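You operate a simulated robot arm through the tools that you are given. There is no shell and no other tool. Be economical: measure what you need, move in short steps, check, and stop when the job is done.

You are at the controls of a simulated robot arm. One attempt, no reset.

TASK
Close the head up and try the door lamp.
Fine: lens drawer, head shelf, then window door shut; lock the door latch, press the door test button and see green; the laser key stays out.

The check looks at the end state, three seconds after you hand in, the way a careful person would. Anything else that was tipped, shoved, dropped, spilled or broken makes it a failure.

THE ROBOT
A 6-joint arm with a two-finger parallel gripper on a trunk, on a base that drives. Base frame: it is fixed to the floor where the robot stands at the start and does not move with it; the origin is under the middle of the robot, x ahead of it, y to its left, z up. Lengths are in m, angles in degrees, forces in N, time in s.
Its first joint turns from -166.0 to 166.0 degrees. Places, roughly: cabinet side door [1.1, 1.8, 1.8]; catch drawer [0.9, 0.3, 0.8]; collar lever [0.7, 0.2, 1.1]; door latch [1, 0.1, 1.2]; green cover key [0.4, 0.8, 1]; head shelf [0.8, 0.2, 1]; isolator at the head [0.3, 0.8, 0.9]; lamp button [0.8, 0.4, 1.2]; laser key bow [0.5, 0.5, 1]; lens drawer [0.7, 0.1, 1]; pan drawer [0.9, 0.3, 0.5]; rack side door [0.5, 1.3, 1.8]; window door [0.6, 0.3, 1.3]. Payload 3.91 kg.
The tool frame sits at the grasp point between the pads (the TCP): z along the fingers, y along the line on which they close. The tips reach 0.03 m beyond it. Largest opening 0.11 m; finger width 0.02, thickness 0.01; the body of the gripper, 0.048 by 0.112 m, starts 0.055 m behind the TCP.
Orientation is told as [roll, pitch, yaw] about the base's x, y, z axes, in that order, counted from this pose: with the fingers straight down and closing along the base's y, the tool's x points along the base's -x, its y along +y and its z along -z.

THE INTERFACE
- The arm moves only by the tool move_arm. Its argument "series" is a list of rows, each a list of 7 numbers: the shift along the base's x, y, z in units of 200 mm (1.0 is 200 mm), then the turn, a rotation vector about the base's x, y, z in units of 60 degrees (1.0 is 60 degrees), then the finger opening in m, from 0 to 0.11. In form: [[tx, ty, tz, rx, ry, rz, hand], ...]. A call has 1 to 12 rows; each row is the pose to reach, as a shift and turn from the pose commanded when the call began. A call with a number of a shift or a turn outside -1 to 1 is refused whole. A row lasts 0.2 s, in which the tool goes at most 0.05 m and 8.6 degrees; a call with a longer step from one row to the next is refused whole, and so is a gripper value outside its range. Where a pose cannot be reached the arm comes as near as it can. A force on the tool above 90 N (or 10 N above the force at the start of the call, whichever is more), or a blocked arm, ends the call early, and 0.2 s more pass. The fingers move at their own pace (about 0.153 m/s each) and stop on an object; they squeeze with about 34 N. The grip force told is the motor's: it shows also when the fingers shut on nothing. Time passes only in rows, and 0.2 s behind the last, so rows that repeat a pose let the fingers close. It gives the time, the measured TCP pose, the force on the tool (base axes), the opening and the grip force at its end, in the units of the frame above (readings bear some noise), with the torque about the TCP (base axes, N m) and any sound that the robot's microphone picked up.
- Cameras (640 x 400 px; columns grow to the right, rows downward): "scene" is now at [0.2245, 0.2483, 1.3936]; the picture's right is [0.14, -0.99, 0.00], its down [-0.33, -0.05, -0.94] and it looks along [0.94, 0.13, -0.33] (base axes); focal length 214 px, centre (320, 200). "wrist" rides on the gripper at [0.072, 0.017, -0.103] in the tool frame; the picture's right is [-0.23, 0.97, 0.00], its down [-0.76, -0.18, -0.62] and it looks along [-0.61, -0.14, 0.78] (tool axes); focal length 222 px, centre (320, 200). There is no depth. A picture from a camera that has moved, and an enlarged one, comes with that camera's place and axes in the base frame and with its lens.
- camera(camera): a new picture of that camera. No time passes.
- drive_base(legs): drives the robot by 1 to 6 legs, each [ahead, turn to the left] in m and degrees, along the robot's own axes; the way and the turn of a leg run together, so that a leg with both is an arc; at most 1.5 m and 180 degrees a leg. The arm and the cameras ride along, it lands a little off, and it stops where it bumps. It gives what a move gives.
- turn_head(pan, tilt): turns the head with the scene camera to pan (to the left, within 120 degrees either way) and tilt (down, from -29 to 69), counted from straight ahead of the robot. It gives what a move gives.
- close_up(camera, box): a new picture of the part [left, top, right, bottom] of that camera's present view, enlarged. No time passes.
- sign_off(): hands the job in; it is judged then, once.

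Go step by step. Nothing tells you exact positions but the pictures and the camera data: compare them with the known pose of the tool, close in by small moves and look again before you grip or let go. The budget is 120 turns and 78 pictures, counting those below and the enlarged ones. Unless the task says otherwise, let go and move clear before handing in, and close with one line.

The tools are called as a command line: name --pt "numbers of a row" for each row, then --argument value for the rest, lists and objects as JSON in quotes. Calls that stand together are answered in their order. move_arm: Moves the arm, as the interface text tells. Its arguments: {"type":"object","properties":{"series":{"type":"array","items":{"type":"array","items":{"type":"number"}}}},"required":["series"]} The other tools are called the same way: drive_base (legs) drives the base; turn_head (pan, tilt) turns the head that bears the scene camera; camera (camera) takes a picture; close_up (camera, box) takes an enlarged picture of a part of a camera's view; sign_off () hands the job in.

At the start:

```text
time: 0.0
ee_pos: [0.3466, 0.1618, 1.4229]
tool_rot: [0.1, -0.1, 0.0]
contact_force: [0.4, -0.3, 1.4]
wrist_torque: [0.03, 0.02, 0.01]
finger_gap: 0.1098
finger_force: 0.0
robot x, y, heading: [0.0003, -0.0052, 0.2]
head pan, tilt: [8.1, 19.2]
```

scene: 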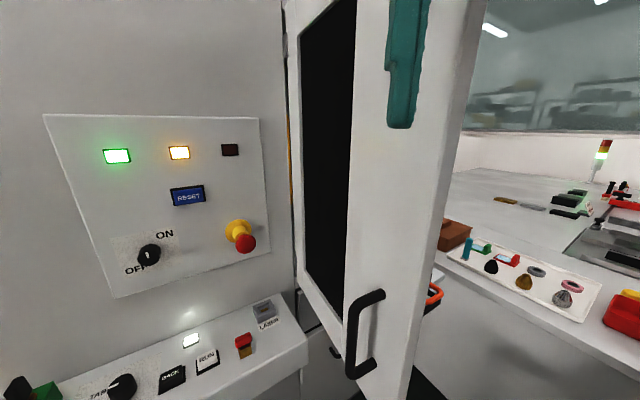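
wrist: 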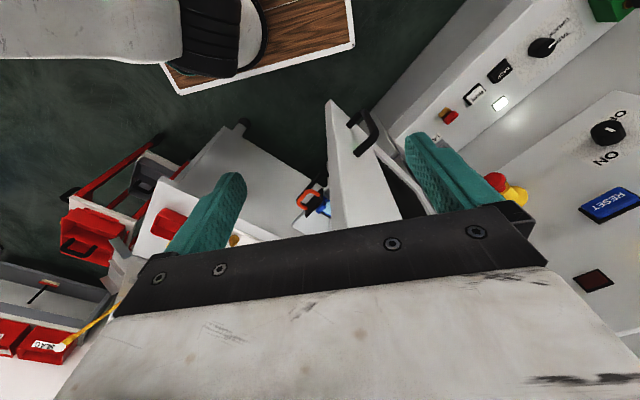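

The window door stands open toward me, with the control panel to its left; I can't see the drawer or the shelf clearly behind it. I'll look around with the head first.

turn_head --pan -10 --tilt 40

camera --camera "scene"

```text
time: 0.8
ee_pos: [0.3472, 0.1643, 1.4219]
tool_rot: [-0.1, 0.0, 0.1]
contact_force: [0.6, 0.1, 0.7]
wrist_torque: [-0.01, -0.01, 0.0]
finger_gap: 0.11
finger_force: 0.1
robot x, y, heading: [0.0011, -0.0022, 0.1]
head pan, tilt: [-10.0, 40.0]
```

```text
75 pictures are left
camera scene: at [0.216, 0.2204, 1.3609], right [-0.17, -0.98, 0.0], down [-0.63, 0.11, -0.77], along [0.76, -0.13, -0.64], focal length 214 px, centre (320, 200)
```

scene: 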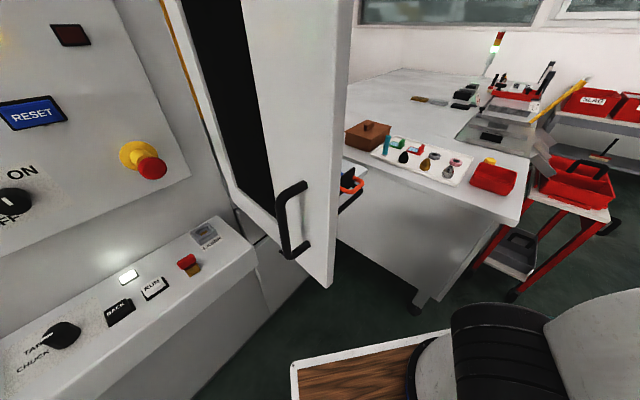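

The door edge hides the chamber, and a stool stands on my right. I'll look further right and down, and left, to learn what room there is.

turn_head --pan -60 --tilt 45

camera --camera "scene"

turn_head --pan 45 --tilt 40

camera --camera "scene"

```text
time: 2.0
ee_pos: [0.3483, 0.1629, 1.4227]
tool_rot: [0.1, -0.1, 0.1]
contact_force: [-0.4, -0.2, -0.3]
wrist_torque: [-0.04, -0.03, 0.04]
finger_gap: 0.1099
finger_force: 0.1
robot x, y, heading: [-0.0024, 0.0005, 0.2]
head pan, tilt: [-60.0, 45.0]
```

```text
74 pictures are left
camera scene: at [0.1729, 0.1647, 1.3536], right [-0.87, -0.5, 0.0], down [-0.35, 0.61, -0.71], along [0.35, -0.61, -0.71], focal length 214 px, centre (320, 200)
```

scene: 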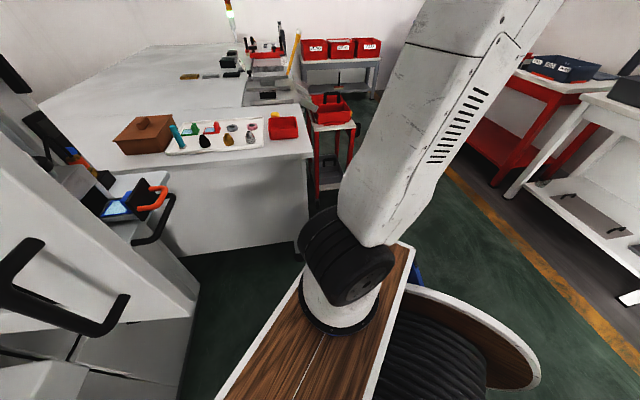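

```text
time: 3.8
ee_pos: [0.3488, 0.1641, 1.4218]
tool_rot: [0.0, -0.1, 0.1]
contact_force: [0.1, 0.7, -0.9]
wrist_torque: [0.04, 0.0, -0.03]
finger_gap: 0.1103
finger_force: 0.1
robot x, y, heading: [-0.0003, -0.0008, -0.1]
head pan, tilt: [45.0, 40.0]
```

```text
73 pictures are left
camera scene: at [0.1923, 0.2952, 1.3608], right [0.71, -0.71, 0.0], down [-0.45, -0.45, -0.77], along [0.54, 0.54, -0.64], focal length 214 px, centre (320, 200)
```

scene: 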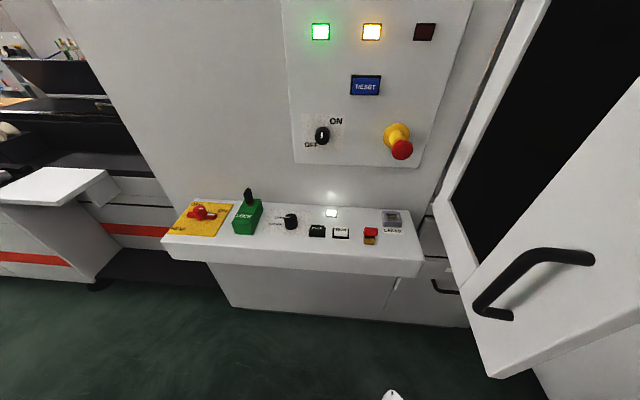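

The cabinet face stands at about 45° to me: its door is open square to the face, and the shelf and lens drawer stick out beyond the door. I want to stand square to the face on the right of the door, so I'll check the floor behind first.

turn_head --pan -115 --tilt 40

camera --camera "scene"

turn_head --pan 118 --tilt 40

camera --camera "scene"

```text
time: 6.3
ee_pos: [0.3478, 0.1618, 1.4217]
tool_rot: [0.0, 0.0, 0.0]
contact_force: [0.0, -0.3, 0.7]
wrist_torque: [-0.01, 0.02, 0.02]
finger_gap: 0.1101
finger_force: 0.0
robot x, y, heading: [0.0017, -0.0007, -0.0]
head pan, tilt: [-115.0, 40.0]
```

```text
72 pictures are left
camera scene: at [0.0963, 0.158, 1.3608], right [-0.91, 0.42, 0.0], down [0.27, 0.58, -0.77], along [-0.32, -0.69, -0.64], focal length 214 px, centre (320, 200)
```

scene: 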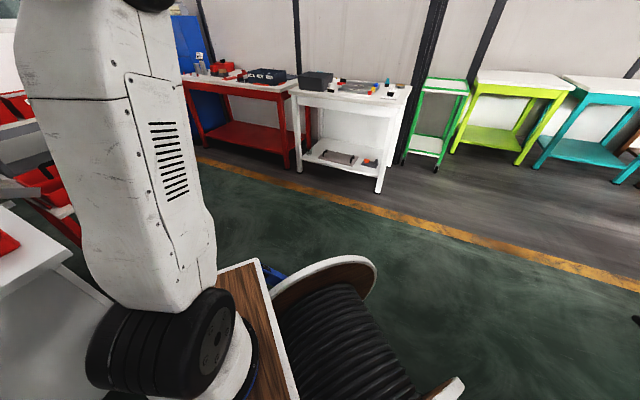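

```text
time: 9.6
ee_pos: [0.3478, 0.1629, 1.4224]
tool_rot: [-0.1, 0.1, 0.0]
contact_force: [-0.5, 0.3, -0.1]
wrist_torque: [0.01, -0.01, -0.02]
finger_gap: 0.1102
finger_force: 0.0
robot x, y, heading: [0.0058, -0.0016, -0.0]
head pan, tilt: [118.0, 40.0]
```

```text
71 pictures are left
camera scene: at [0.0923, 0.3102, 1.3608], right [0.88, 0.47, 0.0], down [0.3, -0.57, -0.77], along [-0.36, 0.68, -0.64], focal length 214 px, centre (320, 200)
```

scene: 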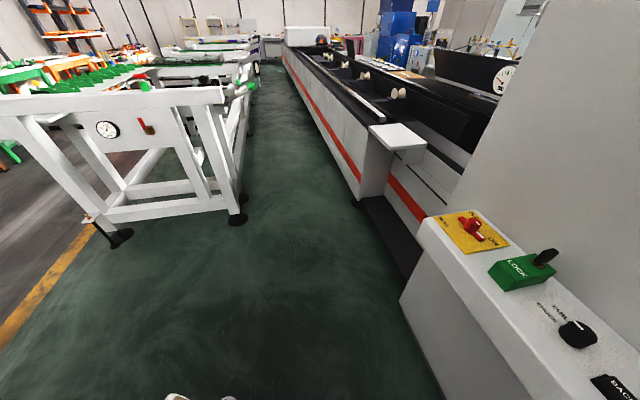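

The floor behind is clear apart from a cable drum that may be part of my base. The gripper is close to the door edge, so I pull it back before turning.

move_arm --pt "-0.2 -0.1 0 0 0 0 0.0" --pt "-0.4 -0.3 0 0 0 0 0.0" --pt "-0.5 -0.5 0 0 0 0 0.0"

turn_head --pan -60 --tilt 45

drive_base --legs '[[0, -20]]'

camera --camera "scene"

```text
refused: row 2 steps farther than a row can; nothing moved
```

```text
time: 12.3
ee_pos: [0.3477, 0.1635, 1.4215]
tool_rot: [0.0, 0.0, 0.0]
contact_force: [0.3, 0.0, 0.4]
wrist_torque: [0.03, -0.05, 0.01]
finger_gap: 0.1098
finger_force: 0.1
robot x, y, heading: [0.0017, 0.0021, -0.0]
head pan, tilt: [-60.0, 45.0]
```

```text
time: 13.8
ee_pos: [0.3822, 0.034, 1.4217]
tool_rot: [0.0, 0.0, -20.1]
contact_force: [-0.5, 0.2, -0.3]
wrist_torque: [-0.03, 0.02, 0.01]
finger_gap: 0.11
finger_force: 0.1
robot x, y, heading: [0.0036, 0.0016, -20.0]
head pan, tilt: [-60.0, 45.0]
```

```text
70 pictures are left
camera scene: at [0.219, 0.0961, 1.3536], right [-0.98, -0.17, 0.0], down [-0.12, 0.7, -0.71], along [0.12, -0.7, -0.71], focal length 214 px, centre (320, 200)
```

scene: 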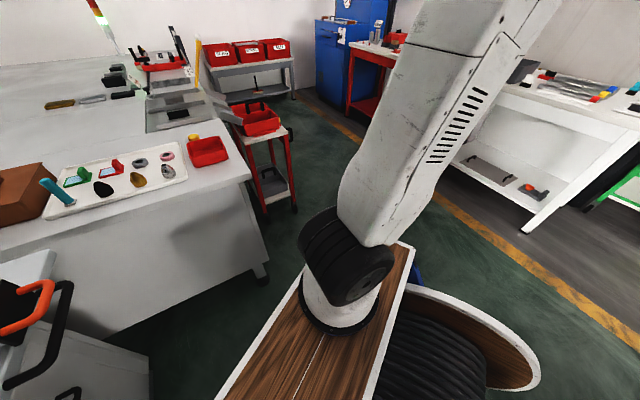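

The turn went clean and the drum rides with me. The white counter's near corner is at about (0.58, -0.52), so I drive to a spot about 0.25 m short of it and then face the cabinet square.

drive_base --legs '[[0, -58], [0.455, 0], [0, 123]]'

turn_head --pan 0 --tilt 25

camera --camera "scene"

```text
time: 24.2
ee_pos: [0.2273, -0.0864, 1.4223]
tool_rot: [0.1, 0.1, 46.3]
contact_force: [-0.8, 0.5, 0.0]
wrist_torque: [0.01, 0.01, 0.03]
finger_gap: 0.11
finger_force: 0.0
robot x, y, heading: [0.1055, -0.4483, 46.2]
head pan, tilt: [-60.0, 45.0]
```

```text
time: 25.5
ee_pos: [0.2262, -0.0856, 1.4219]
tool_rot: [0.0, 0.0, 46.3]
contact_force: [0.5, -1.0, 0.5]
wrist_torque: [0.02, 0.01, 0.03]
finger_gap: 0.1099
finger_force: 0.1
robot x, y, heading: [0.1016, -0.4473, 46.1]
head pan, tilt: [0.0, 25.0]
```

```text
69 pictures are left
camera scene: at [0.0908, -0.1267, 1.3841], right [0.72, -0.69, 0.0], down [-0.29, -0.31, -0.91], along [0.63, 0.65, -0.42], focal length 214 px, centre (320, 200)
```

scene: 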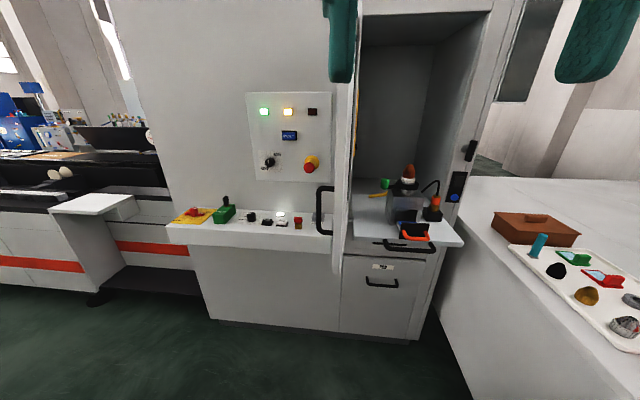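

Now the whole chamber shows: the shelf with the head on it, the lens drawer with its orange pull, and the latch on the right jamb. I'll enlarge these parts.

close_up --camera "scene" --box '[320, 160, 480, 260]'

close_up --camera "scene" --box '[420, 120, 500, 220]'

```text
4.00 times, centred on (400, 210) of scene
camera zoom: at [0.0908, -0.1267, 1.3841], right [0.72, -0.69, 0.0], down [-0.29, -0.31, -0.91], along [0.63, 0.65, -0.42], focal length 858 px, centre (0, 160)
```

zoom: 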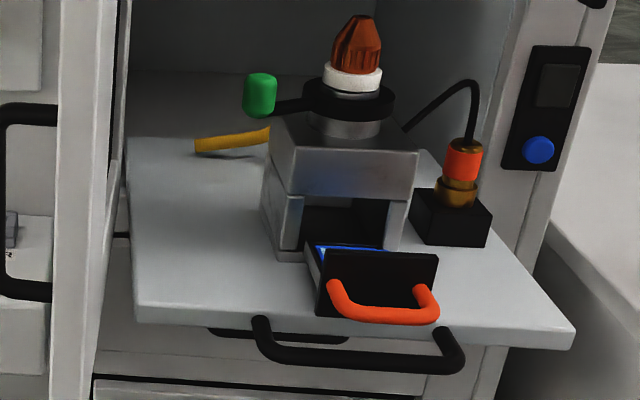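

```text
4.00 times, centred on (460, 170) of scene
camera zoom: at [0.0908, -0.1267, 1.3841], right [0.72, -0.69, 0.0], down [-0.29, -0.31, -0.91], along [0.63, 0.65, -0.42], focal length 858 px, centre (-240, 320)
```

zoom: 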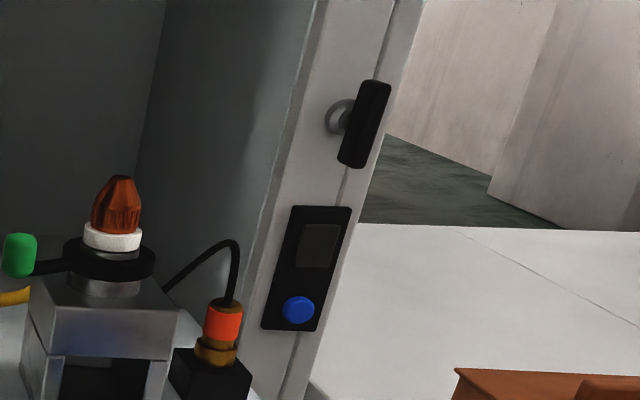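

The blue button sits on a plate with a dark lamp, under the latch on the right jamb. The place list puts a "lamp button" on the hinge side, though, so I'll look closely there and at the panel.

close_up --camera "scene" --box '[310, 80, 390, 180]'

close_up --camera "scene" --box '[230, 85, 350, 260]'

camera --camera "wrist"

```text
4.00 times, centred on (350, 130) of scene
camera zoom: at [0.0908, -0.1267, 1.3841], right [0.72, -0.69, 0.0], down [-0.29, -0.31, -0.91], along [0.63, 0.65, -0.42], focal length 858 px, centre (200, 480)
```

zoom: 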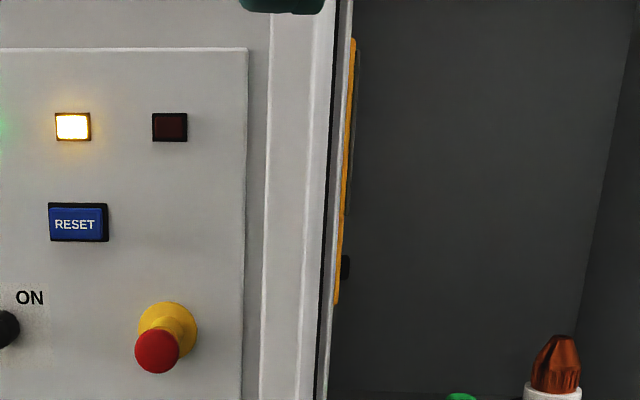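

```text
2.29 times, centred on (290, 172) of scene
camera zoom: at [0.0908, -0.1267, 1.3841], right [0.72, -0.69, 0.0], down [-0.29, -0.31, -0.91], along [0.63, 0.65, -0.42], focal length 490 px, centre (389, 263)
```

zoom: 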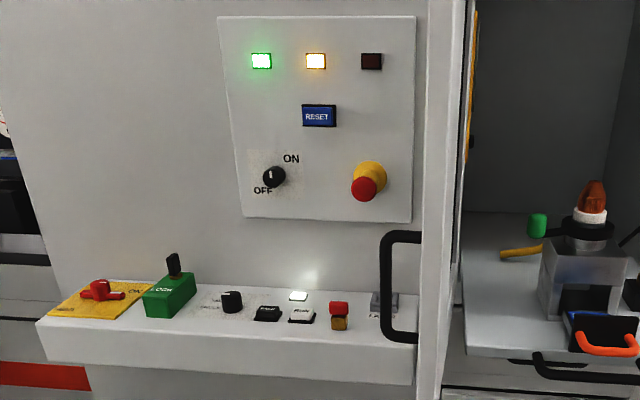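

```text
64 pictures are left
camera wrist: at [0.1642, -0.126, 1.5253], right [-0.55, 0.84, 0.0], down [0.65, 0.43, 0.62], along [0.52, 0.34, -0.78], focal length 222 px, centre (320, 200)
```

wrist: 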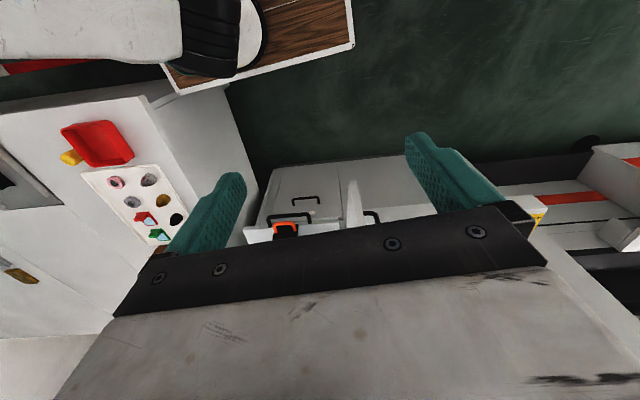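

The yellow strip with the black switch inside the chamber is the chamber lamp. The door test is the blue button on the jamb plate, below the T-latch. Before I straighten up I'll check the clearance between my base and the counter corner.

turn_head --pan -50 --tilt 55

camera --camera "scene"

```text
time: 26.6
ee_pos: [0.2271, -0.0867, 1.4219]
tool_rot: [-0.1, 0.0, 46.3]
contact_force: [0.5, -0.2, -0.4]
wrist_torque: [-0.03, 0.0, 0.0]
finger_gap: 0.1101
finger_force: 0.0
robot x, y, heading: [0.1051, -0.4478, 46.1]
head pan, tilt: [-50.0, 55.0]
```

```text
63 pictures are left
camera scene: at [0.0991, -0.1978, 1.3402], right [-0.06, -1.0, 0.0], down [-0.82, 0.05, -0.57], along [0.57, -0.04, -0.82], focal length 214 px, centre (320, 200)
```

scene: 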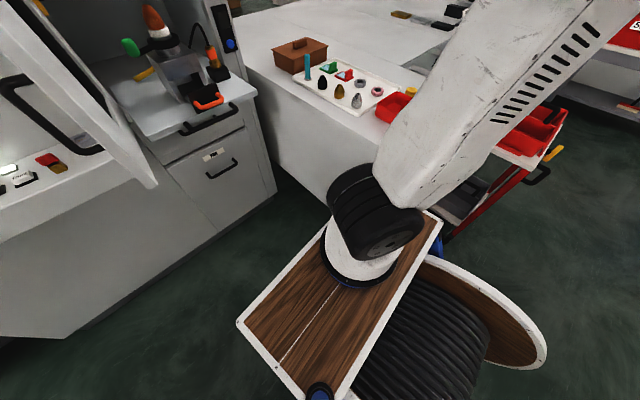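

My deck clears the counter, and the arm axis stands about 0.6 m from the drawer pull, so I can work from here. I bring the closed gripper forward and tilt it to 45° down, square to the cabinet, to look with the wrist camera.

move_arm --pt "0.1 0.015 -0.08 0.0724 -0.079 -0.017 0" --pt "0.2 0.03 -0.17 0.1449 -0.158 -0.034 0" --pt "0.3 0.045 -0.25 0.2173 -0.237 -0.051 0" --pt "0.4 0.06 -0.34 0.2897 -0.3166 -0.0686 0" --pt "0.5 0.075 -0.42 0.362 -0.3957 -0.0857 0" --pt "0.6 0.09 -0.51 0.4346 -0.475 -0.103 0" --pt "0.7 0.105 -0.59 0.507 -0.554 -0.12 0" --pt "0.8 0.12 -0.67 0.507 -0.554 -0.12 0"

camera --camera "wrist"

```text
time: 28.4
ee_pos: [0.3879, -0.0639, 1.2881]
tool_rot: [0.0, -45.1, 38.7]
contact_force: [-1.0, 0.2, -0.3]
wrist_torque: [0.02, -0.02, 0.01]
finger_gap: 0.0
finger_force: 33.8
robot x, y, heading: [0.1041, -0.4517, 46.3]
head pan, tilt: [-50.0, 55.0]
```

```text
62 pictures are left
camera wrist: at [0.2797, -0.1286, 1.3099], right [-0.48, 0.86, 0.16], down [0.19, -0.08, 0.98], along [0.85, 0.5, -0.12], focal length 222 px, centre (320, 200)
```

wrist: 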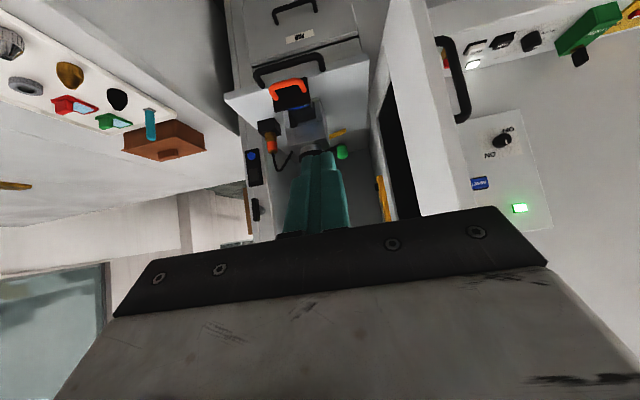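

The drawer pull fixes at about (0.645, 0.053, 1.03) and the shelf top near z 0.98. I go to a standoff just in front of the pull and look again.

move_arm --pt "0.11 0.03 -0.14 0 0 0 0" --pt "0.22 0.06 -0.28 0 0 0 0" --pt "0.33 0.09 -0.42 0 0 0 0" --pt "0.44 0.12 -0.56 0 0 0 0" --pt "0.55 0.15 -0.7 0 0 0 0" --pt "0.66 0.18 -0.84 0 0 0 0" --pt "0.75 0.2 -0.95 0 0 0 0"

camera --camera "wrist"

turn_head --pan -10 --tilt 33

close_up --camera "scene" --box '[240, 100, 440, 225]'

```text
time: 30.1
ee_pos: [0.5395, -0.02, 1.1008]
tool_rot: [-0.1, -45.0, 38.7]
contact_force: [-0.7, -0.1, -0.1]
wrist_torque: [-0.01, 0.02, 0.01]
finger_gap: 0.0
finger_force: 34.0
out of reach, approached as far as the arm can: row 7
robot x, y, heading: [0.1046, -0.4515, 46.3]
head pan, tilt: [-50.0, 55.0]
```

```text
61 pictures are left
camera wrist: at [0.432, -0.084, 1.1218], right [-0.48, 0.86, 0.16], down [0.19, -0.08, 0.98], along [0.85, 0.5, -0.13], focal length 222 px, centre (320, 200)
```

wrist: 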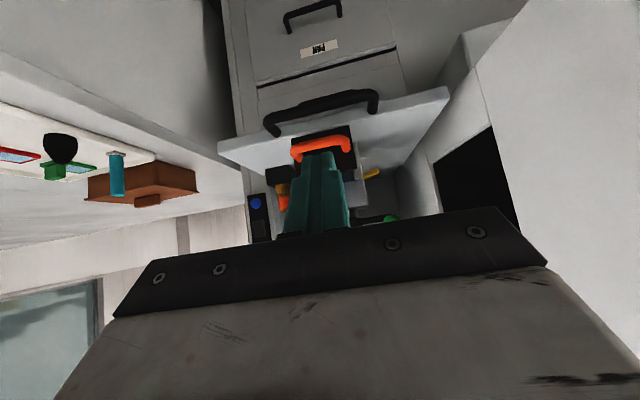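

```text
time: 31.1
ee_pos: [0.5407, -0.0198, 1.1002]
tool_rot: [0.0, -44.9, 38.8]
contact_force: [-0.1, -0.4, 0.3]
wrist_torque: [-0.01, 0.02, -0.02]
finger_gap: 0.0002
finger_force: 33.4
robot x, y, heading: [0.1068, -0.4495, 46.2]
head pan, tilt: [-10.0, 33.0]
```

```text
3.20 times, centred on (340, 162) of scene
camera zoom: at [0.099, -0.1405, 1.3714], right [0.59, -0.81, 0.0], down [-0.44, -0.32, -0.84], along [0.68, 0.5, -0.55], focal length 686 px, centre (256, 320)
```

zoom: 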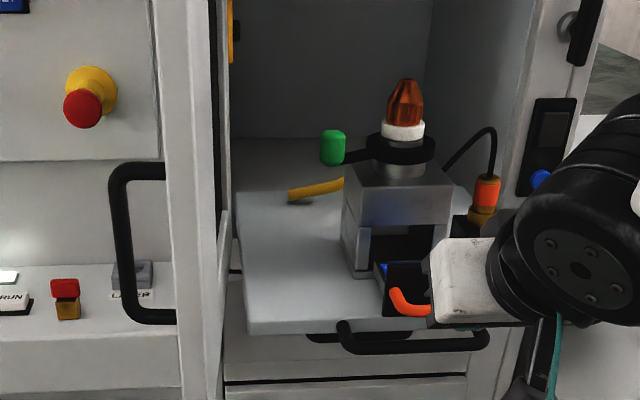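

The pull's bar comes out at (0.643, 0.053, 1.028) from three views. I go to just in front of it.

move_arm --pt "0.15 0.1 -0.05 0 0 0 0" --pt "0.3 0.2 -0.15 0 0 0 0" --pt "0.34 0.23 -0.24 0 0 0 0"

close_up --camera "wrist" --box '[220, 60, 440, 240]'

close_up --camera "scene" --box '[300, 140, 420, 220]'

```text
time: 31.9
ee_pos: [0.6068, 0.0264, 1.051]
tool_rot: [0.0, -45.0, 38.7]
contact_force: [0.3, -0.4, 0.8]
wrist_torque: [-0.03, 0.01, 0.0]
finger_gap: 0.0
finger_force: 33.4
robot x, y, heading: [0.1054, -0.4488, 45.7]
head pan, tilt: [-10.0, 33.0]
```

```text
2.22 times, centred on (330, 150) of wrist
camera zoom: at [0.4984, -0.0378, 1.0731], right [-0.48, 0.86, 0.16], down [0.19, -0.08, 0.98], along [0.85, 0.5, -0.12], focal length 494 px, centre (298, 311)
```

zoom: 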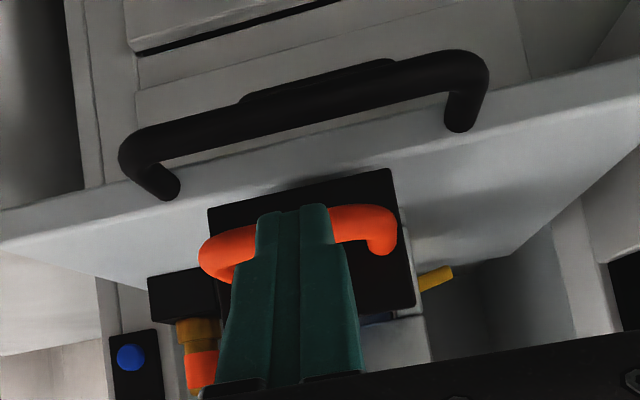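

```text
5.00 times, centred on (360, 180) of scene
camera zoom: at [0.0987, -0.1408, 1.3715], right [0.59, -0.81, 0.0], down [-0.44, -0.32, -0.84], along [0.68, 0.5, -0.54], focal length 1072 px, centre (120, 300)
```

zoom: 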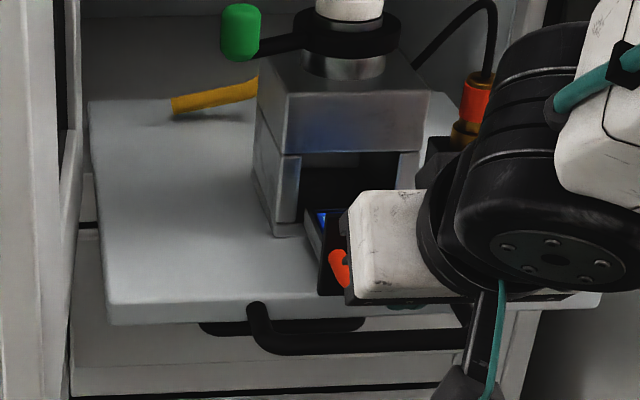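

The tip is lined up with the middle of the pull, a couple of centimetres off. I push straight in by small steps.

move_arm --pt "0.078 0.0625 0.01 0 0 0 0" --pt "0.156 0.125 0.01 0 0 0 0" --pt "0.195 0.156 0.01 0 0 0 0" --pt "0.234 0.1875 0.01 0 0 0 0"

close_up --camera "scene" --box '[300, 140, 420, 220]'

```text
time: 32.9
ee_pos: [0.6539, 0.0646, 1.0557]
tool_rot: [-0.1, -45.2, 38.8]
contact_force: [-1.8, -0.1, 4.8]
wrist_torque: [0.11, 0.03, -0.01]
finger_gap: 0.0001
finger_force: 33.8
robot x, y, heading: [0.1031, -0.4525, 46.1]
head pan, tilt: [-10.0, 33.0]
```

```text
5.00 times, centred on (360, 180) of scene
camera zoom: at [0.0987, -0.1406, 1.3715], right [0.59, -0.81, 0.0], down [-0.44, -0.32, -0.84], along [0.68, 0.5, -0.54], focal length 1072 px, centre (120, 300)
```

zoom: 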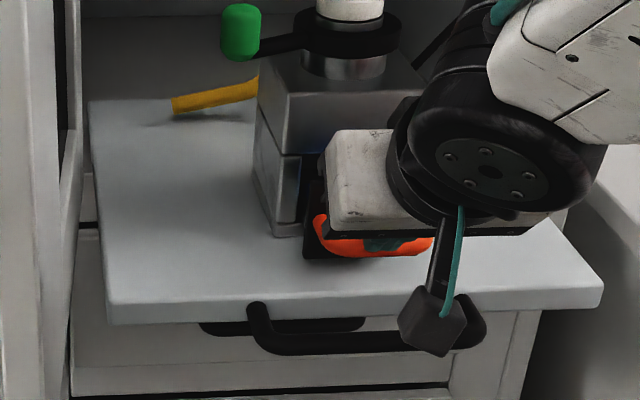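

The drawer slides in with the push; a little is left. I continue gently.

move_arm --pt "0.039 0.031 0 0 0 0 0" --pt "0.078 0.0625 0 0 0 0 0" --pt "0.098 0.078 0 0 0 0 0" --pt "0.117 0.094 0 0 0 0 0"

close_up --camera "scene" --box '[300, 140, 420, 220]'

```text
time: 33.9
ee_pos: [0.6762, 0.0821, 1.0553]
tool_rot: [0.0, -44.9, 38.8]
contact_force: [-0.5, 0.2, -0.8]
wrist_torque: [-0.01, 0.04, 0.02]
finger_gap: 0.0001
finger_force: 34.2
robot x, y, heading: [0.1088, -0.4491, 46.0]
head pan, tilt: [-10.0, 33.0]
```

```text
5.00 times, centred on (360, 180) of scene
camera zoom: at [0.099, -0.1405, 1.3715], right [0.59, -0.81, 0.0], down [-0.44, -0.32, -0.84], along [0.68, 0.5, -0.54], focal length 1072 px, centre (120, 300)
```

zoom: 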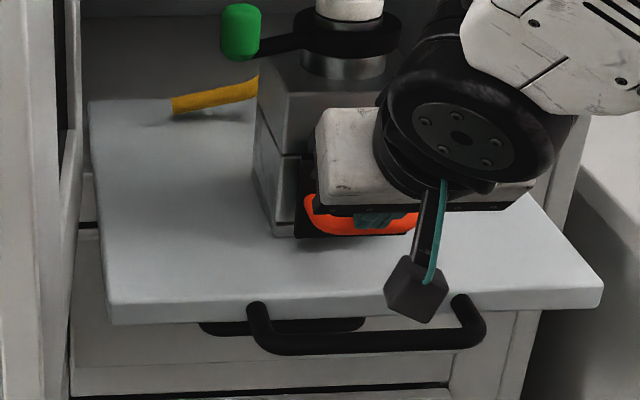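

The drawer front is about at the block face now. I press a little more to feel the stop.

move_arm --pt "0.02 0.016 0 0 0 0 0" --pt "0.039 0.031 0 0 0 0 0" --pt "0.059 0.047 0 0 0 0 0"

close_up --camera "scene" --box '[300, 140, 420, 220]'

```text
time: 34.7
ee_pos: [0.6888, 0.0911, 1.055]
tool_rot: [0.0, -45.0, 38.7]
contact_force: [-2.9, -1.6, 0.9]
wrist_torque: [-0.02, 0.06, 0.03]
finger_gap: 0.0
finger_force: 33.9
robot x, y, heading: [0.1082, -0.4509, 46.1]
head pan, tilt: [-10.0, 33.0]
```

```text
5.00 times, centred on (360, 180) of scene
camera zoom: at [0.0988, -0.1406, 1.3715], right [0.59, -0.81, 0.0], down [-0.44, -0.32, -0.84], along [0.68, 0.5, -0.54], focal length 1072 px, centre (120, 300)
```

zoom: 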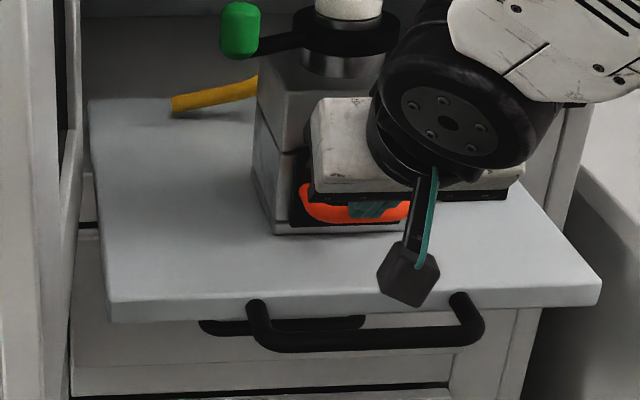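

The drawer front is now inside the block and the shelf seems just to begin to give. I go on a little to see whether shelf or drawer moves.

move_arm --pt "0.039 0.031 0 0 0 0 0" --pt "0.078 0.0625 0 0 0 0 0" --pt "0.117 0.094 0 0 0 0 0"

close_up --camera "scene" --box '[300, 140, 420, 220]'

```text
time: 35.5
ee_pos: [0.7115, 0.1119, 1.0554]
tool_rot: [0.0, -45.0, 38.7]
contact_force: [-3.2, 0.7, 8.6]
wrist_torque: [0.16, -0.03, 0.01]
finger_gap: 0.0001
finger_force: 34.3
robot x, y, heading: [0.103, -0.4502, 46.2]
head pan, tilt: [-10.0, 33.0]
```

```text
5.00 times, centred on (360, 180) of scene
camera zoom: at [0.0986, -0.1407, 1.3715], right [0.59, -0.81, 0.0], down [-0.44, -0.32, -0.84], along [0.68, 0.5, -0.54], focal length 1072 px, centre (120, 300)
```

zoom: 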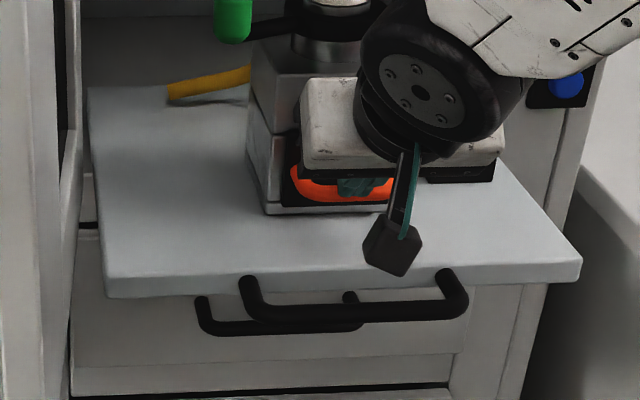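

The drawer is home and the shelf now slides. For the rest I'd rather push on the shelf's own black handle, so I back out and look at it with the wrist camera.

move_arm --pt "-0.15 -0.12 0.03 0 0 0 0" --pt "-0.34 -0.27 0.03 0 0 0 0" --pt "-0.5 -0.4 0.0 0 0 0 0"

camera --camera "wrist"

close_up --camera "scene" --box '[260, 100, 420, 220]'

```text
time: 36.3
ee_pos: [0.6121, 0.0298, 1.0509]
tool_rot: [-0.1, -45.0, 38.8]
contact_force: [0.5, 0.1, 0.5]
wrist_torque: [-0.01, 0.0, -0.02]
finger_gap: 0.0001
finger_force: 34.1
robot x, y, heading: [0.1057, -0.457, 46.0]
head pan, tilt: [-10.0, 33.0]
```

```text
53 pictures are left
camera wrist: at [0.5049, -0.0348, 1.0728], right [-0.48, 0.86, 0.16], down [0.19, -0.08, 0.98], along [0.85, 0.5, -0.12], focal length 222 px, centre (320, 200)
```

wrist: 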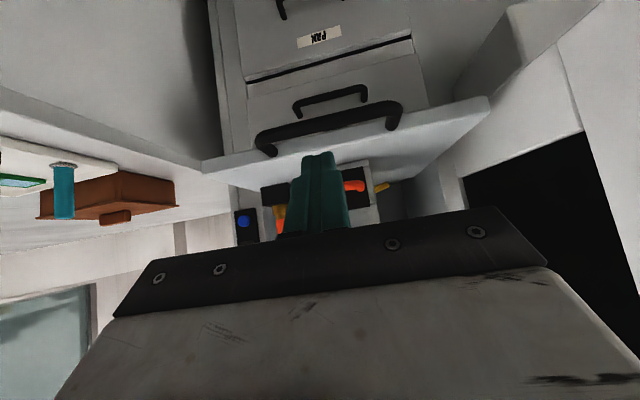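

```text
3.33 times, centred on (340, 160) of scene
camera zoom: at [0.0993, -0.1401, 1.3714], right [0.59, -0.81, 0.0], down [-0.44, -0.32, -0.84], along [0.68, 0.5, -0.54], focal length 715 px, centre (253, 333)
```

zoom: 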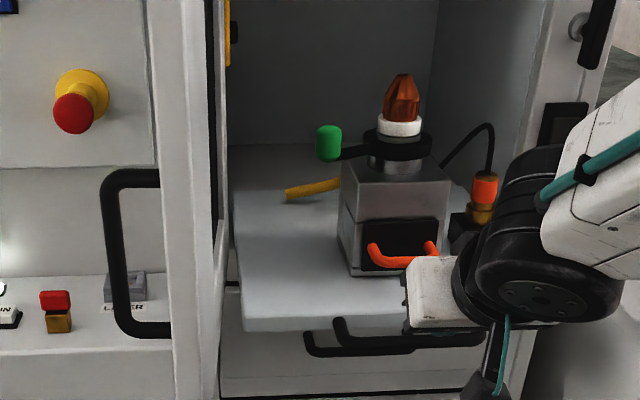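

The shelf handle's bar is at about (0.68, 0.09, 0.97). I lower the tip in front of it.

move_arm --pt "0.0 0.0 -0.16 0 0 0 0" --pt "0.06 0.05 -0.33 0 0 0 0" --pt "0.12 0.1 -0.34 0 0 0 0"

close_up --camera "wrist" --box '[220, 60, 440, 240]'

```text
time: 37.1
ee_pos: [0.6372, 0.0512, 0.9867]
tool_rot: [0.0, -45.0, 38.9]
contact_force: [-0.2, -0.1, 0.5]
wrist_torque: [0.03, 0.01, -0.01]
finger_gap: 0.0001
finger_force: 34.6
robot x, y, heading: [0.1072, -0.4513, 46.1]
head pan, tilt: [-10.0, 33.0]
```

```text
2.22 times, centred on (330, 150) of wrist
camera zoom: at [0.5288, -0.0124, 1.0081], right [-0.48, 0.86, 0.16], down [0.19, -0.08, 0.98], along [0.85, 0.5, -0.12], focal length 494 px, centre (298, 311)
```

zoom: 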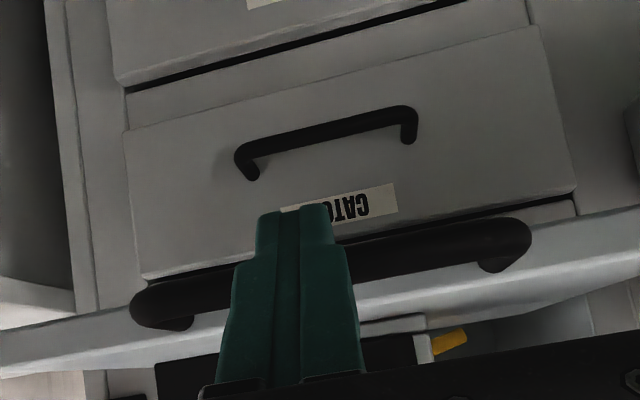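

The tip is level with the bar and about 3 cm short of it. I push the shelf in.

move_arm --pt "0.078 0.0625 0.02 0 0 0 0" --pt "0.156 0.125 0.02 0 0 0 0" --pt "0.234 0.1875 0.02 0 0 0 0" --pt "0.312 0.25 0.02 0 0 0 0" --pt "0.39 0.3125 0.02 0 0 0 0"

close_up --camera "scene" --box '[260, 100, 420, 220]'

```text
time: 38.3
ee_pos: [0.7148, 0.1142, 0.9903]
tool_rot: [-0.1, -44.9, 38.8]
contact_force: [0.5, 0.2, -0.4]
wrist_torque: [0.0, -0.03, -0.01]
finger_gap: 0.0001
finger_force: 34.0
robot x, y, heading: [0.1051, -0.4498, 46.0]
head pan, tilt: [-10.0, 33.0]
```

```text
3.33 times, centred on (340, 160) of scene
camera zoom: at [0.099, -0.1405, 1.3715], right [0.59, -0.81, 0.0], down [-0.44, -0.32, -0.84], along [0.68, 0.5, -0.54], focal length 715 px, centre (253, 333)
```

zoom: 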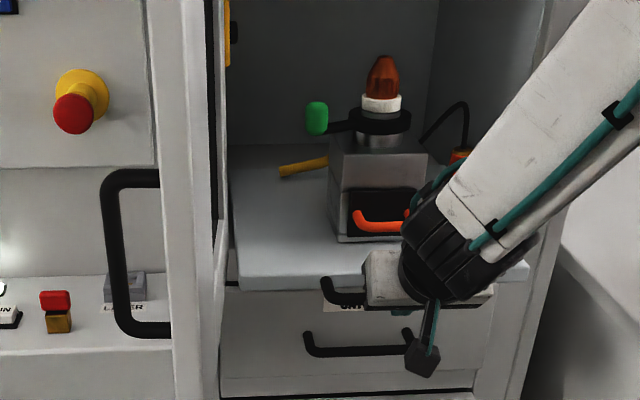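

The shelf moves freely. I carry on pushing.

move_arm --pt "0.078 0.0625 0 0 0 0 0" --pt "0.156 0.125 0 0 0 0 0" --pt "0.234 0.1875 0 0 0 0 0" --pt "0.312 0.25 0 0 0 0 0" --pt "0.39 0.3125 0 0 0 0 0"

close_up --camera "scene" --box '[260, 80, 420, 200]'

```text
time: 39.5
ee_pos: [0.7924, 0.1764, 0.991]
tool_rot: [-0.1, -45.0, 38.6]
contact_force: [0.2, 0.3, 0.6]
wrist_torque: [0.0, 0.01, 0.01]
finger_gap: 0.0001
finger_force: 33.6
robot x, y, heading: [0.1009, -0.4542, 46.4]
head pan, tilt: [-10.0, 33.0]
```

```text
3.33 times, centred on (340, 140) of scene
camera zoom: at [0.0989, -0.1406, 1.3715], right [0.59, -0.81, 0.0], down [-0.44, -0.32, -0.84], along [0.68, 0.5, -0.54], focal length 715 px, centre (253, 400)
```

zoom: 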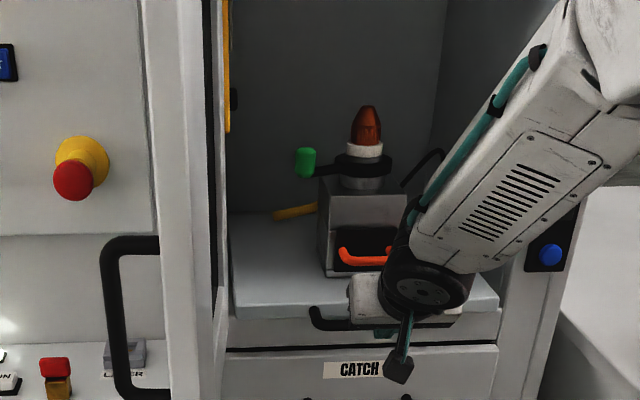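

Nearly in. I keep pushing in small steps until it stops.

move_arm --pt "0.039 0.031 0 0 0 0 0" --pt "0.078 0.0625 0 0 0 0 0" --pt "0.117 0.094 0 0 0 0 0" --pt "0.156 0.125 0 0 0 0 0" --pt "0.195 0.156 0 0 0 0 0" --pt "0.234 0.1875 0 0 0 0 0"

close_up --camera "scene" --box '[260, 80, 420, 200]'

```text
time: 40.9
ee_pos: [0.8382, 0.213, 0.9917]
tool_rot: [-0.1, -45.0, 38.8]
contact_force: [0.4, 0.4, 0.2]
wrist_torque: [0.04, -0.02, -0.02]
finger_gap: 0.0
finger_force: 34.3
robot x, y, heading: [0.1047, -0.4478, 46.1]
head pan, tilt: [-10.0, 33.0]
```

```text
3.33 times, centred on (340, 140) of scene
camera zoom: at [0.099, -0.1404, 1.3715], right [0.59, -0.81, 0.0], down [-0.44, -0.32, -0.84], along [0.68, 0.5, -0.54], focal length 715 px, centre (253, 400)
```

zoom: 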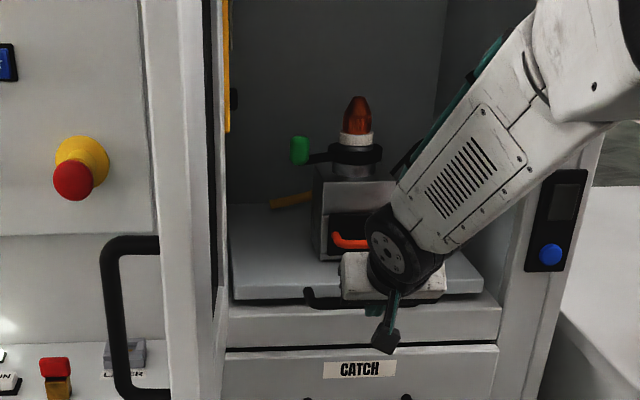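

The shelf edge has passed the sill. I push on until I feel its stop.

move_arm --pt "0.039 0.031 0 0 0 0 0" --pt "0.078 0.0625 0 0 0 0 0" --pt "0.117 0.094 0 0 0 0 0" --pt "0.156 0.125 0 0 0 0 0" --pt "0.195 0.156 0 0 0 0 0" --pt "0.234 0.1875 0 0 0 0 0"

close_up --camera "scene" --box '[260, 80, 420, 200]'

```text
time: 42.3
ee_pos: [0.8815, 0.2491, 0.9911]
tool_rot: [-0.1, -44.9, 38.9]
contact_force: [-39.8, -32.1, 15.9]
wrist_torque: [0.12, 0.53, -0.15]
finger_gap: 0.0001
finger_force: 34.3
robot x, y, heading: [0.1035, -0.4501, 46.5]
head pan, tilt: [-10.0, 33.0]
```

```text
3.33 times, centred on (340, 140) of scene
camera zoom: at [0.0965, -0.1424, 1.3718], right [0.59, -0.81, 0.0], down [-0.44, -0.32, -0.84], along [0.68, 0.5, -0.54], focal length 715 px, centre (253, 400)
```

zoom: 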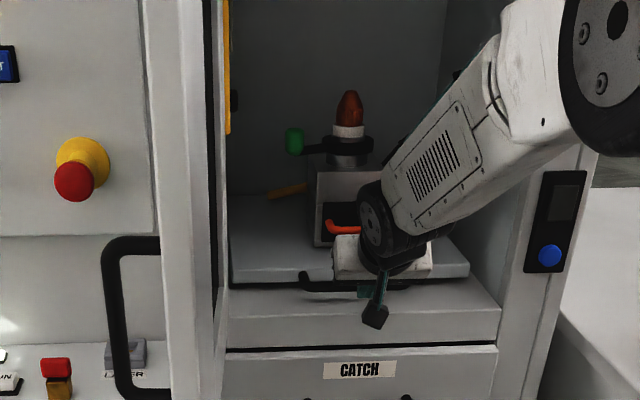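

The shelf has reached its stop with a firm push. I withdraw straight back and up, ready for the door.

move_arm --pt "-0.19 -0.152 0 0 0 0 0" --pt "-0.38 -0.304 0 0 0 0 0" --pt "-0.57 -0.456 0 0 0 0 0" --pt "-0.76 -0.608 0.05 0 0 0 0" --pt "-0.9 -0.72 0.2 0 0 0 0" --pt "-0.97 -0.776 0.42 0 0 0 0" --pt "-0.97 -0.776 0.66 0 0 0 0" --pt "-0.97 -0.776 0.9 0 0 0 0"

turn_head --pan -5 --tilt 28

camera --camera "scene"

```text
time: 44.1
ee_pos: [0.6915, 0.0972, 1.1708]
tool_rot: [-0.1, -44.9, 38.9]
contact_force: [0.6, 0.6, -0.1]
wrist_torque: [0.0, -0.01, 0.02]
finger_gap: 0.0002
finger_force: 34.1
robot x, y, heading: [0.1032, -0.4476, 46.2]
head pan, tilt: [-10.0, 33.0]
```

```text
time: 44.8
ee_pos: [0.6915, 0.0978, 1.1709]
tool_rot: [-0.1, -45.0, 38.8]
contact_force: [0.1, 1.1, 0.0]
wrist_torque: [0.0, -0.02, 0.0]
finger_gap: 0.0
finger_force: 33.8
robot x, y, heading: [0.1058, -0.4479, 46.1]
head pan, tilt: [-5.0, 28.0]
```

```text
46 pictures are left
camera scene: at [0.0956, -0.133, 1.3793], right [0.66, -0.75, 0.0], down [-0.35, -0.31, -0.88], along [0.66, 0.58, -0.47], focal length 214 px, centre (320, 200)
```

scene: 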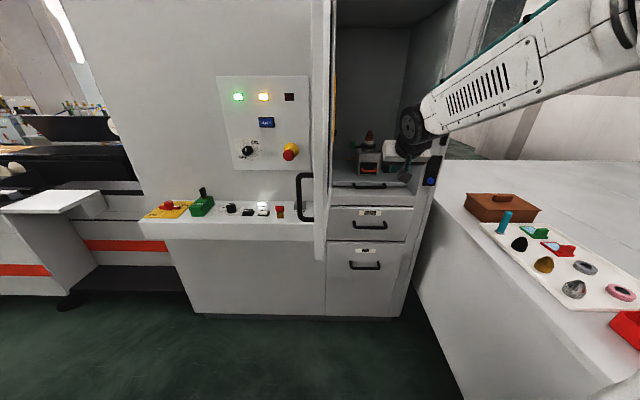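

The door stands edge-on to me with its handle on the left face. I pull the gripper back clear of the door edge while turning it to point rightward.

move_arm --pt "-0.1625 -0.13 0.1 0 0 -0.1 0" --pt "-0.325 -0.26 0.2 0 0 -0.2 0" --pt "-0.4875 -0.39 0.3 0 0 -0.3 0" --pt "-0.65 -0.52 0.4 0 0 -0.4 0" --pt "-0.8125 -0.65 0.5 0 0 -0.5 0" --pt "-0.975 -0.78 0.6 0 0 -0.583 0"

move_arm --pt "-0.156 0.195 0 0 0 0 0" --pt "-0.312 0.39 0 0 0 0 0" --pt "-0.468 0.585 0 0 0 0 0"

camera --camera "scene"

```text
time: 46.2
ee_pos: [0.4944, -0.0592, 1.2917]
tool_rot: [-0.2, -45.0, 3.6]
contact_force: [-0.4, -0.6, -0.3]
wrist_torque: [-0.02, -0.02, 0.0]
finger_gap: 0.0002
finger_force: 33.4
robot x, y, heading: [0.1047, -0.4497, 46.3]
head pan, tilt: [-5.0, 28.0]
```

```text
time: 47.0
ee_pos: [0.4002, 0.057, 1.2905]
tool_rot: [0.1, -45.0, 3.7]
contact_force: [-0.3, -0.5, 1.5]
wrist_torque: [0.02, 0.04, 0.04]
finger_gap: 0.0003
finger_force: 34.0
robot x, y, heading: [0.1026, -0.4501, 46.1]
head pan, tilt: [-5.0, 28.0]
```

```text
45 pictures are left
camera scene: at [0.0958, -0.1335, 1.3794], right [0.66, -0.75, 0.0], down [-0.35, -0.31, -0.88], along [0.66, 0.58, -0.47], focal length 214 px, centre (320, 200)
```

scene: 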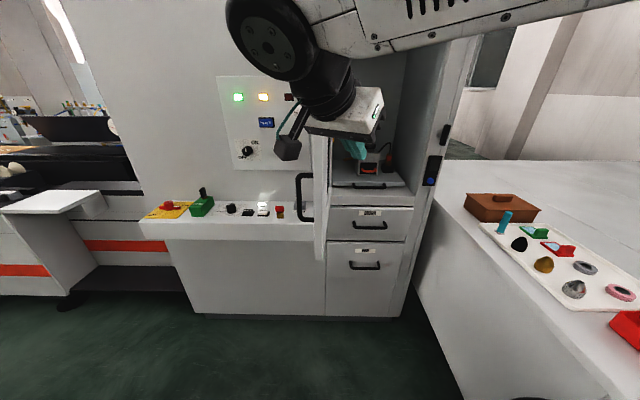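

The gripper is in front of the door edge. I continue left past it and then look.

move_arm --pt "-0.13 0.162 0 0 0 0 0" --pt "-0.26 0.324 0 0 0 0 0" --pt "-0.39 0.486 0 0 0 0 0" --pt "-0.52 0.648 0 0 0 0 0"

camera --camera "scene"

camera --camera "wrist"

```text
time: 48.0
ee_pos: [0.301, 0.1869, 1.2908]
tool_rot: [0.0, -45.0, 3.6]
contact_force: [0.2, -1.9, 0.8]
wrist_torque: [0.06, 0.05, 0.07]
finger_gap: 0.0001
finger_force: 34.2
robot x, y, heading: [0.104, -0.4449, 46.2]
head pan, tilt: [-5.0, 28.0]
```

```text
44 pictures are left
camera scene: at [0.0958, -0.1334, 1.3794], right [0.66, -0.75, 0.0], down [-0.35, -0.31, -0.88], along [0.66, 0.58, -0.47], focal length 214 px, centre (320, 200)
```

scene: 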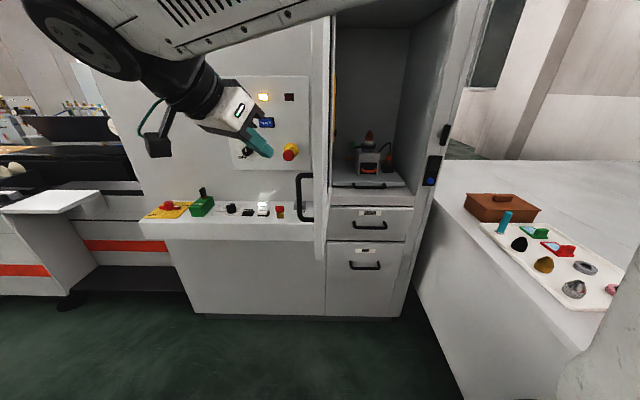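

```text
43 pictures are left
camera wrist: at [0.1757, 0.1969, 1.3125], right [0.1, 0.98, 0.16], down [0.11, -0.17, 0.98], along [0.99, -0.08, -0.12], focal length 222 px, centre (320, 200)
```

wrist: 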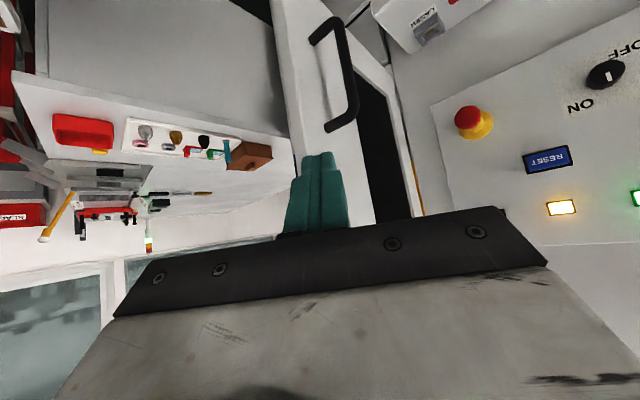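

The wrist view shows the door's outer face, its free edge and the handle, whose top is at z≈1.2. I advance alongside the door above the handle.

move_arm --pt "0.14 0.09 0 0 0 0 0" --pt "0.3 0.16 0 0 0 0 0" --pt "0.46 0.22 0 0 0 0 0" --pt "0.6 0.26 0 0 0 0 0"

camera --camera "wrist"

close_up --camera "scene" --box '[220, 60, 380, 180]'

```text
time: 49.0
ee_pos: [0.4181, 0.2372, 1.29]
tool_rot: [-0.1, -45.0, 3.9]
contact_force: [0.0, 0.3, 1.0]
wrist_torque: [-0.02, -0.04, 0.03]
finger_gap: 0.0
finger_force: 33.4
robot x, y, heading: [0.1083, -0.4485, 46.5]
head pan, tilt: [-5.0, 28.0]
```

```text
42 pictures are left
camera wrist: at [0.2927, 0.2475, 1.3103], right [0.1, 0.98, 0.16], down [0.11, -0.17, 0.98], along [0.99, -0.08, -0.12], focal length 222 px, centre (320, 200)
```

wrist: 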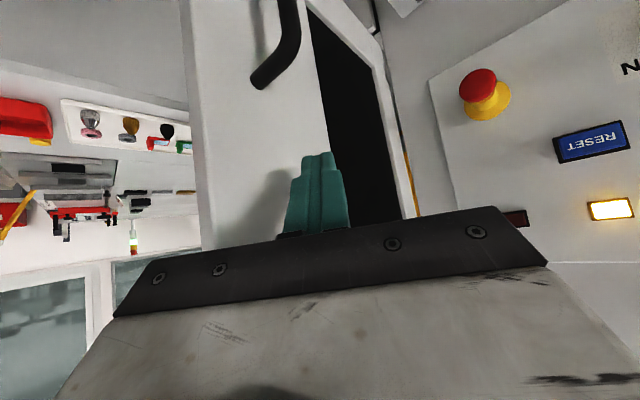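

```text
3.33 times, centred on (300, 120) of scene
camera zoom: at [0.0953, -0.133, 1.3793], right [0.66, -0.75, 0.0], down [-0.35, -0.31, -0.88], along [0.66, 0.58, -0.47], focal length 715 px, centre (387, 467)
```

zoom: 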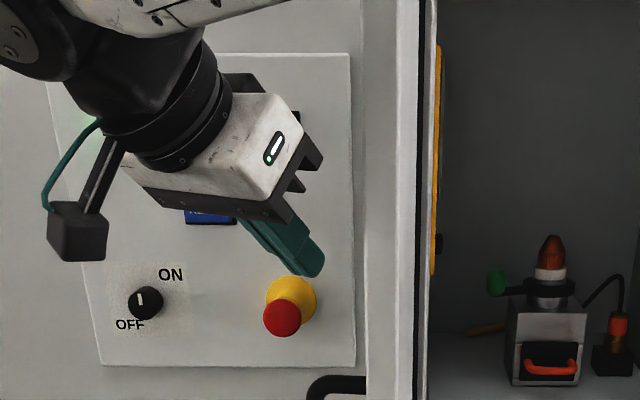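

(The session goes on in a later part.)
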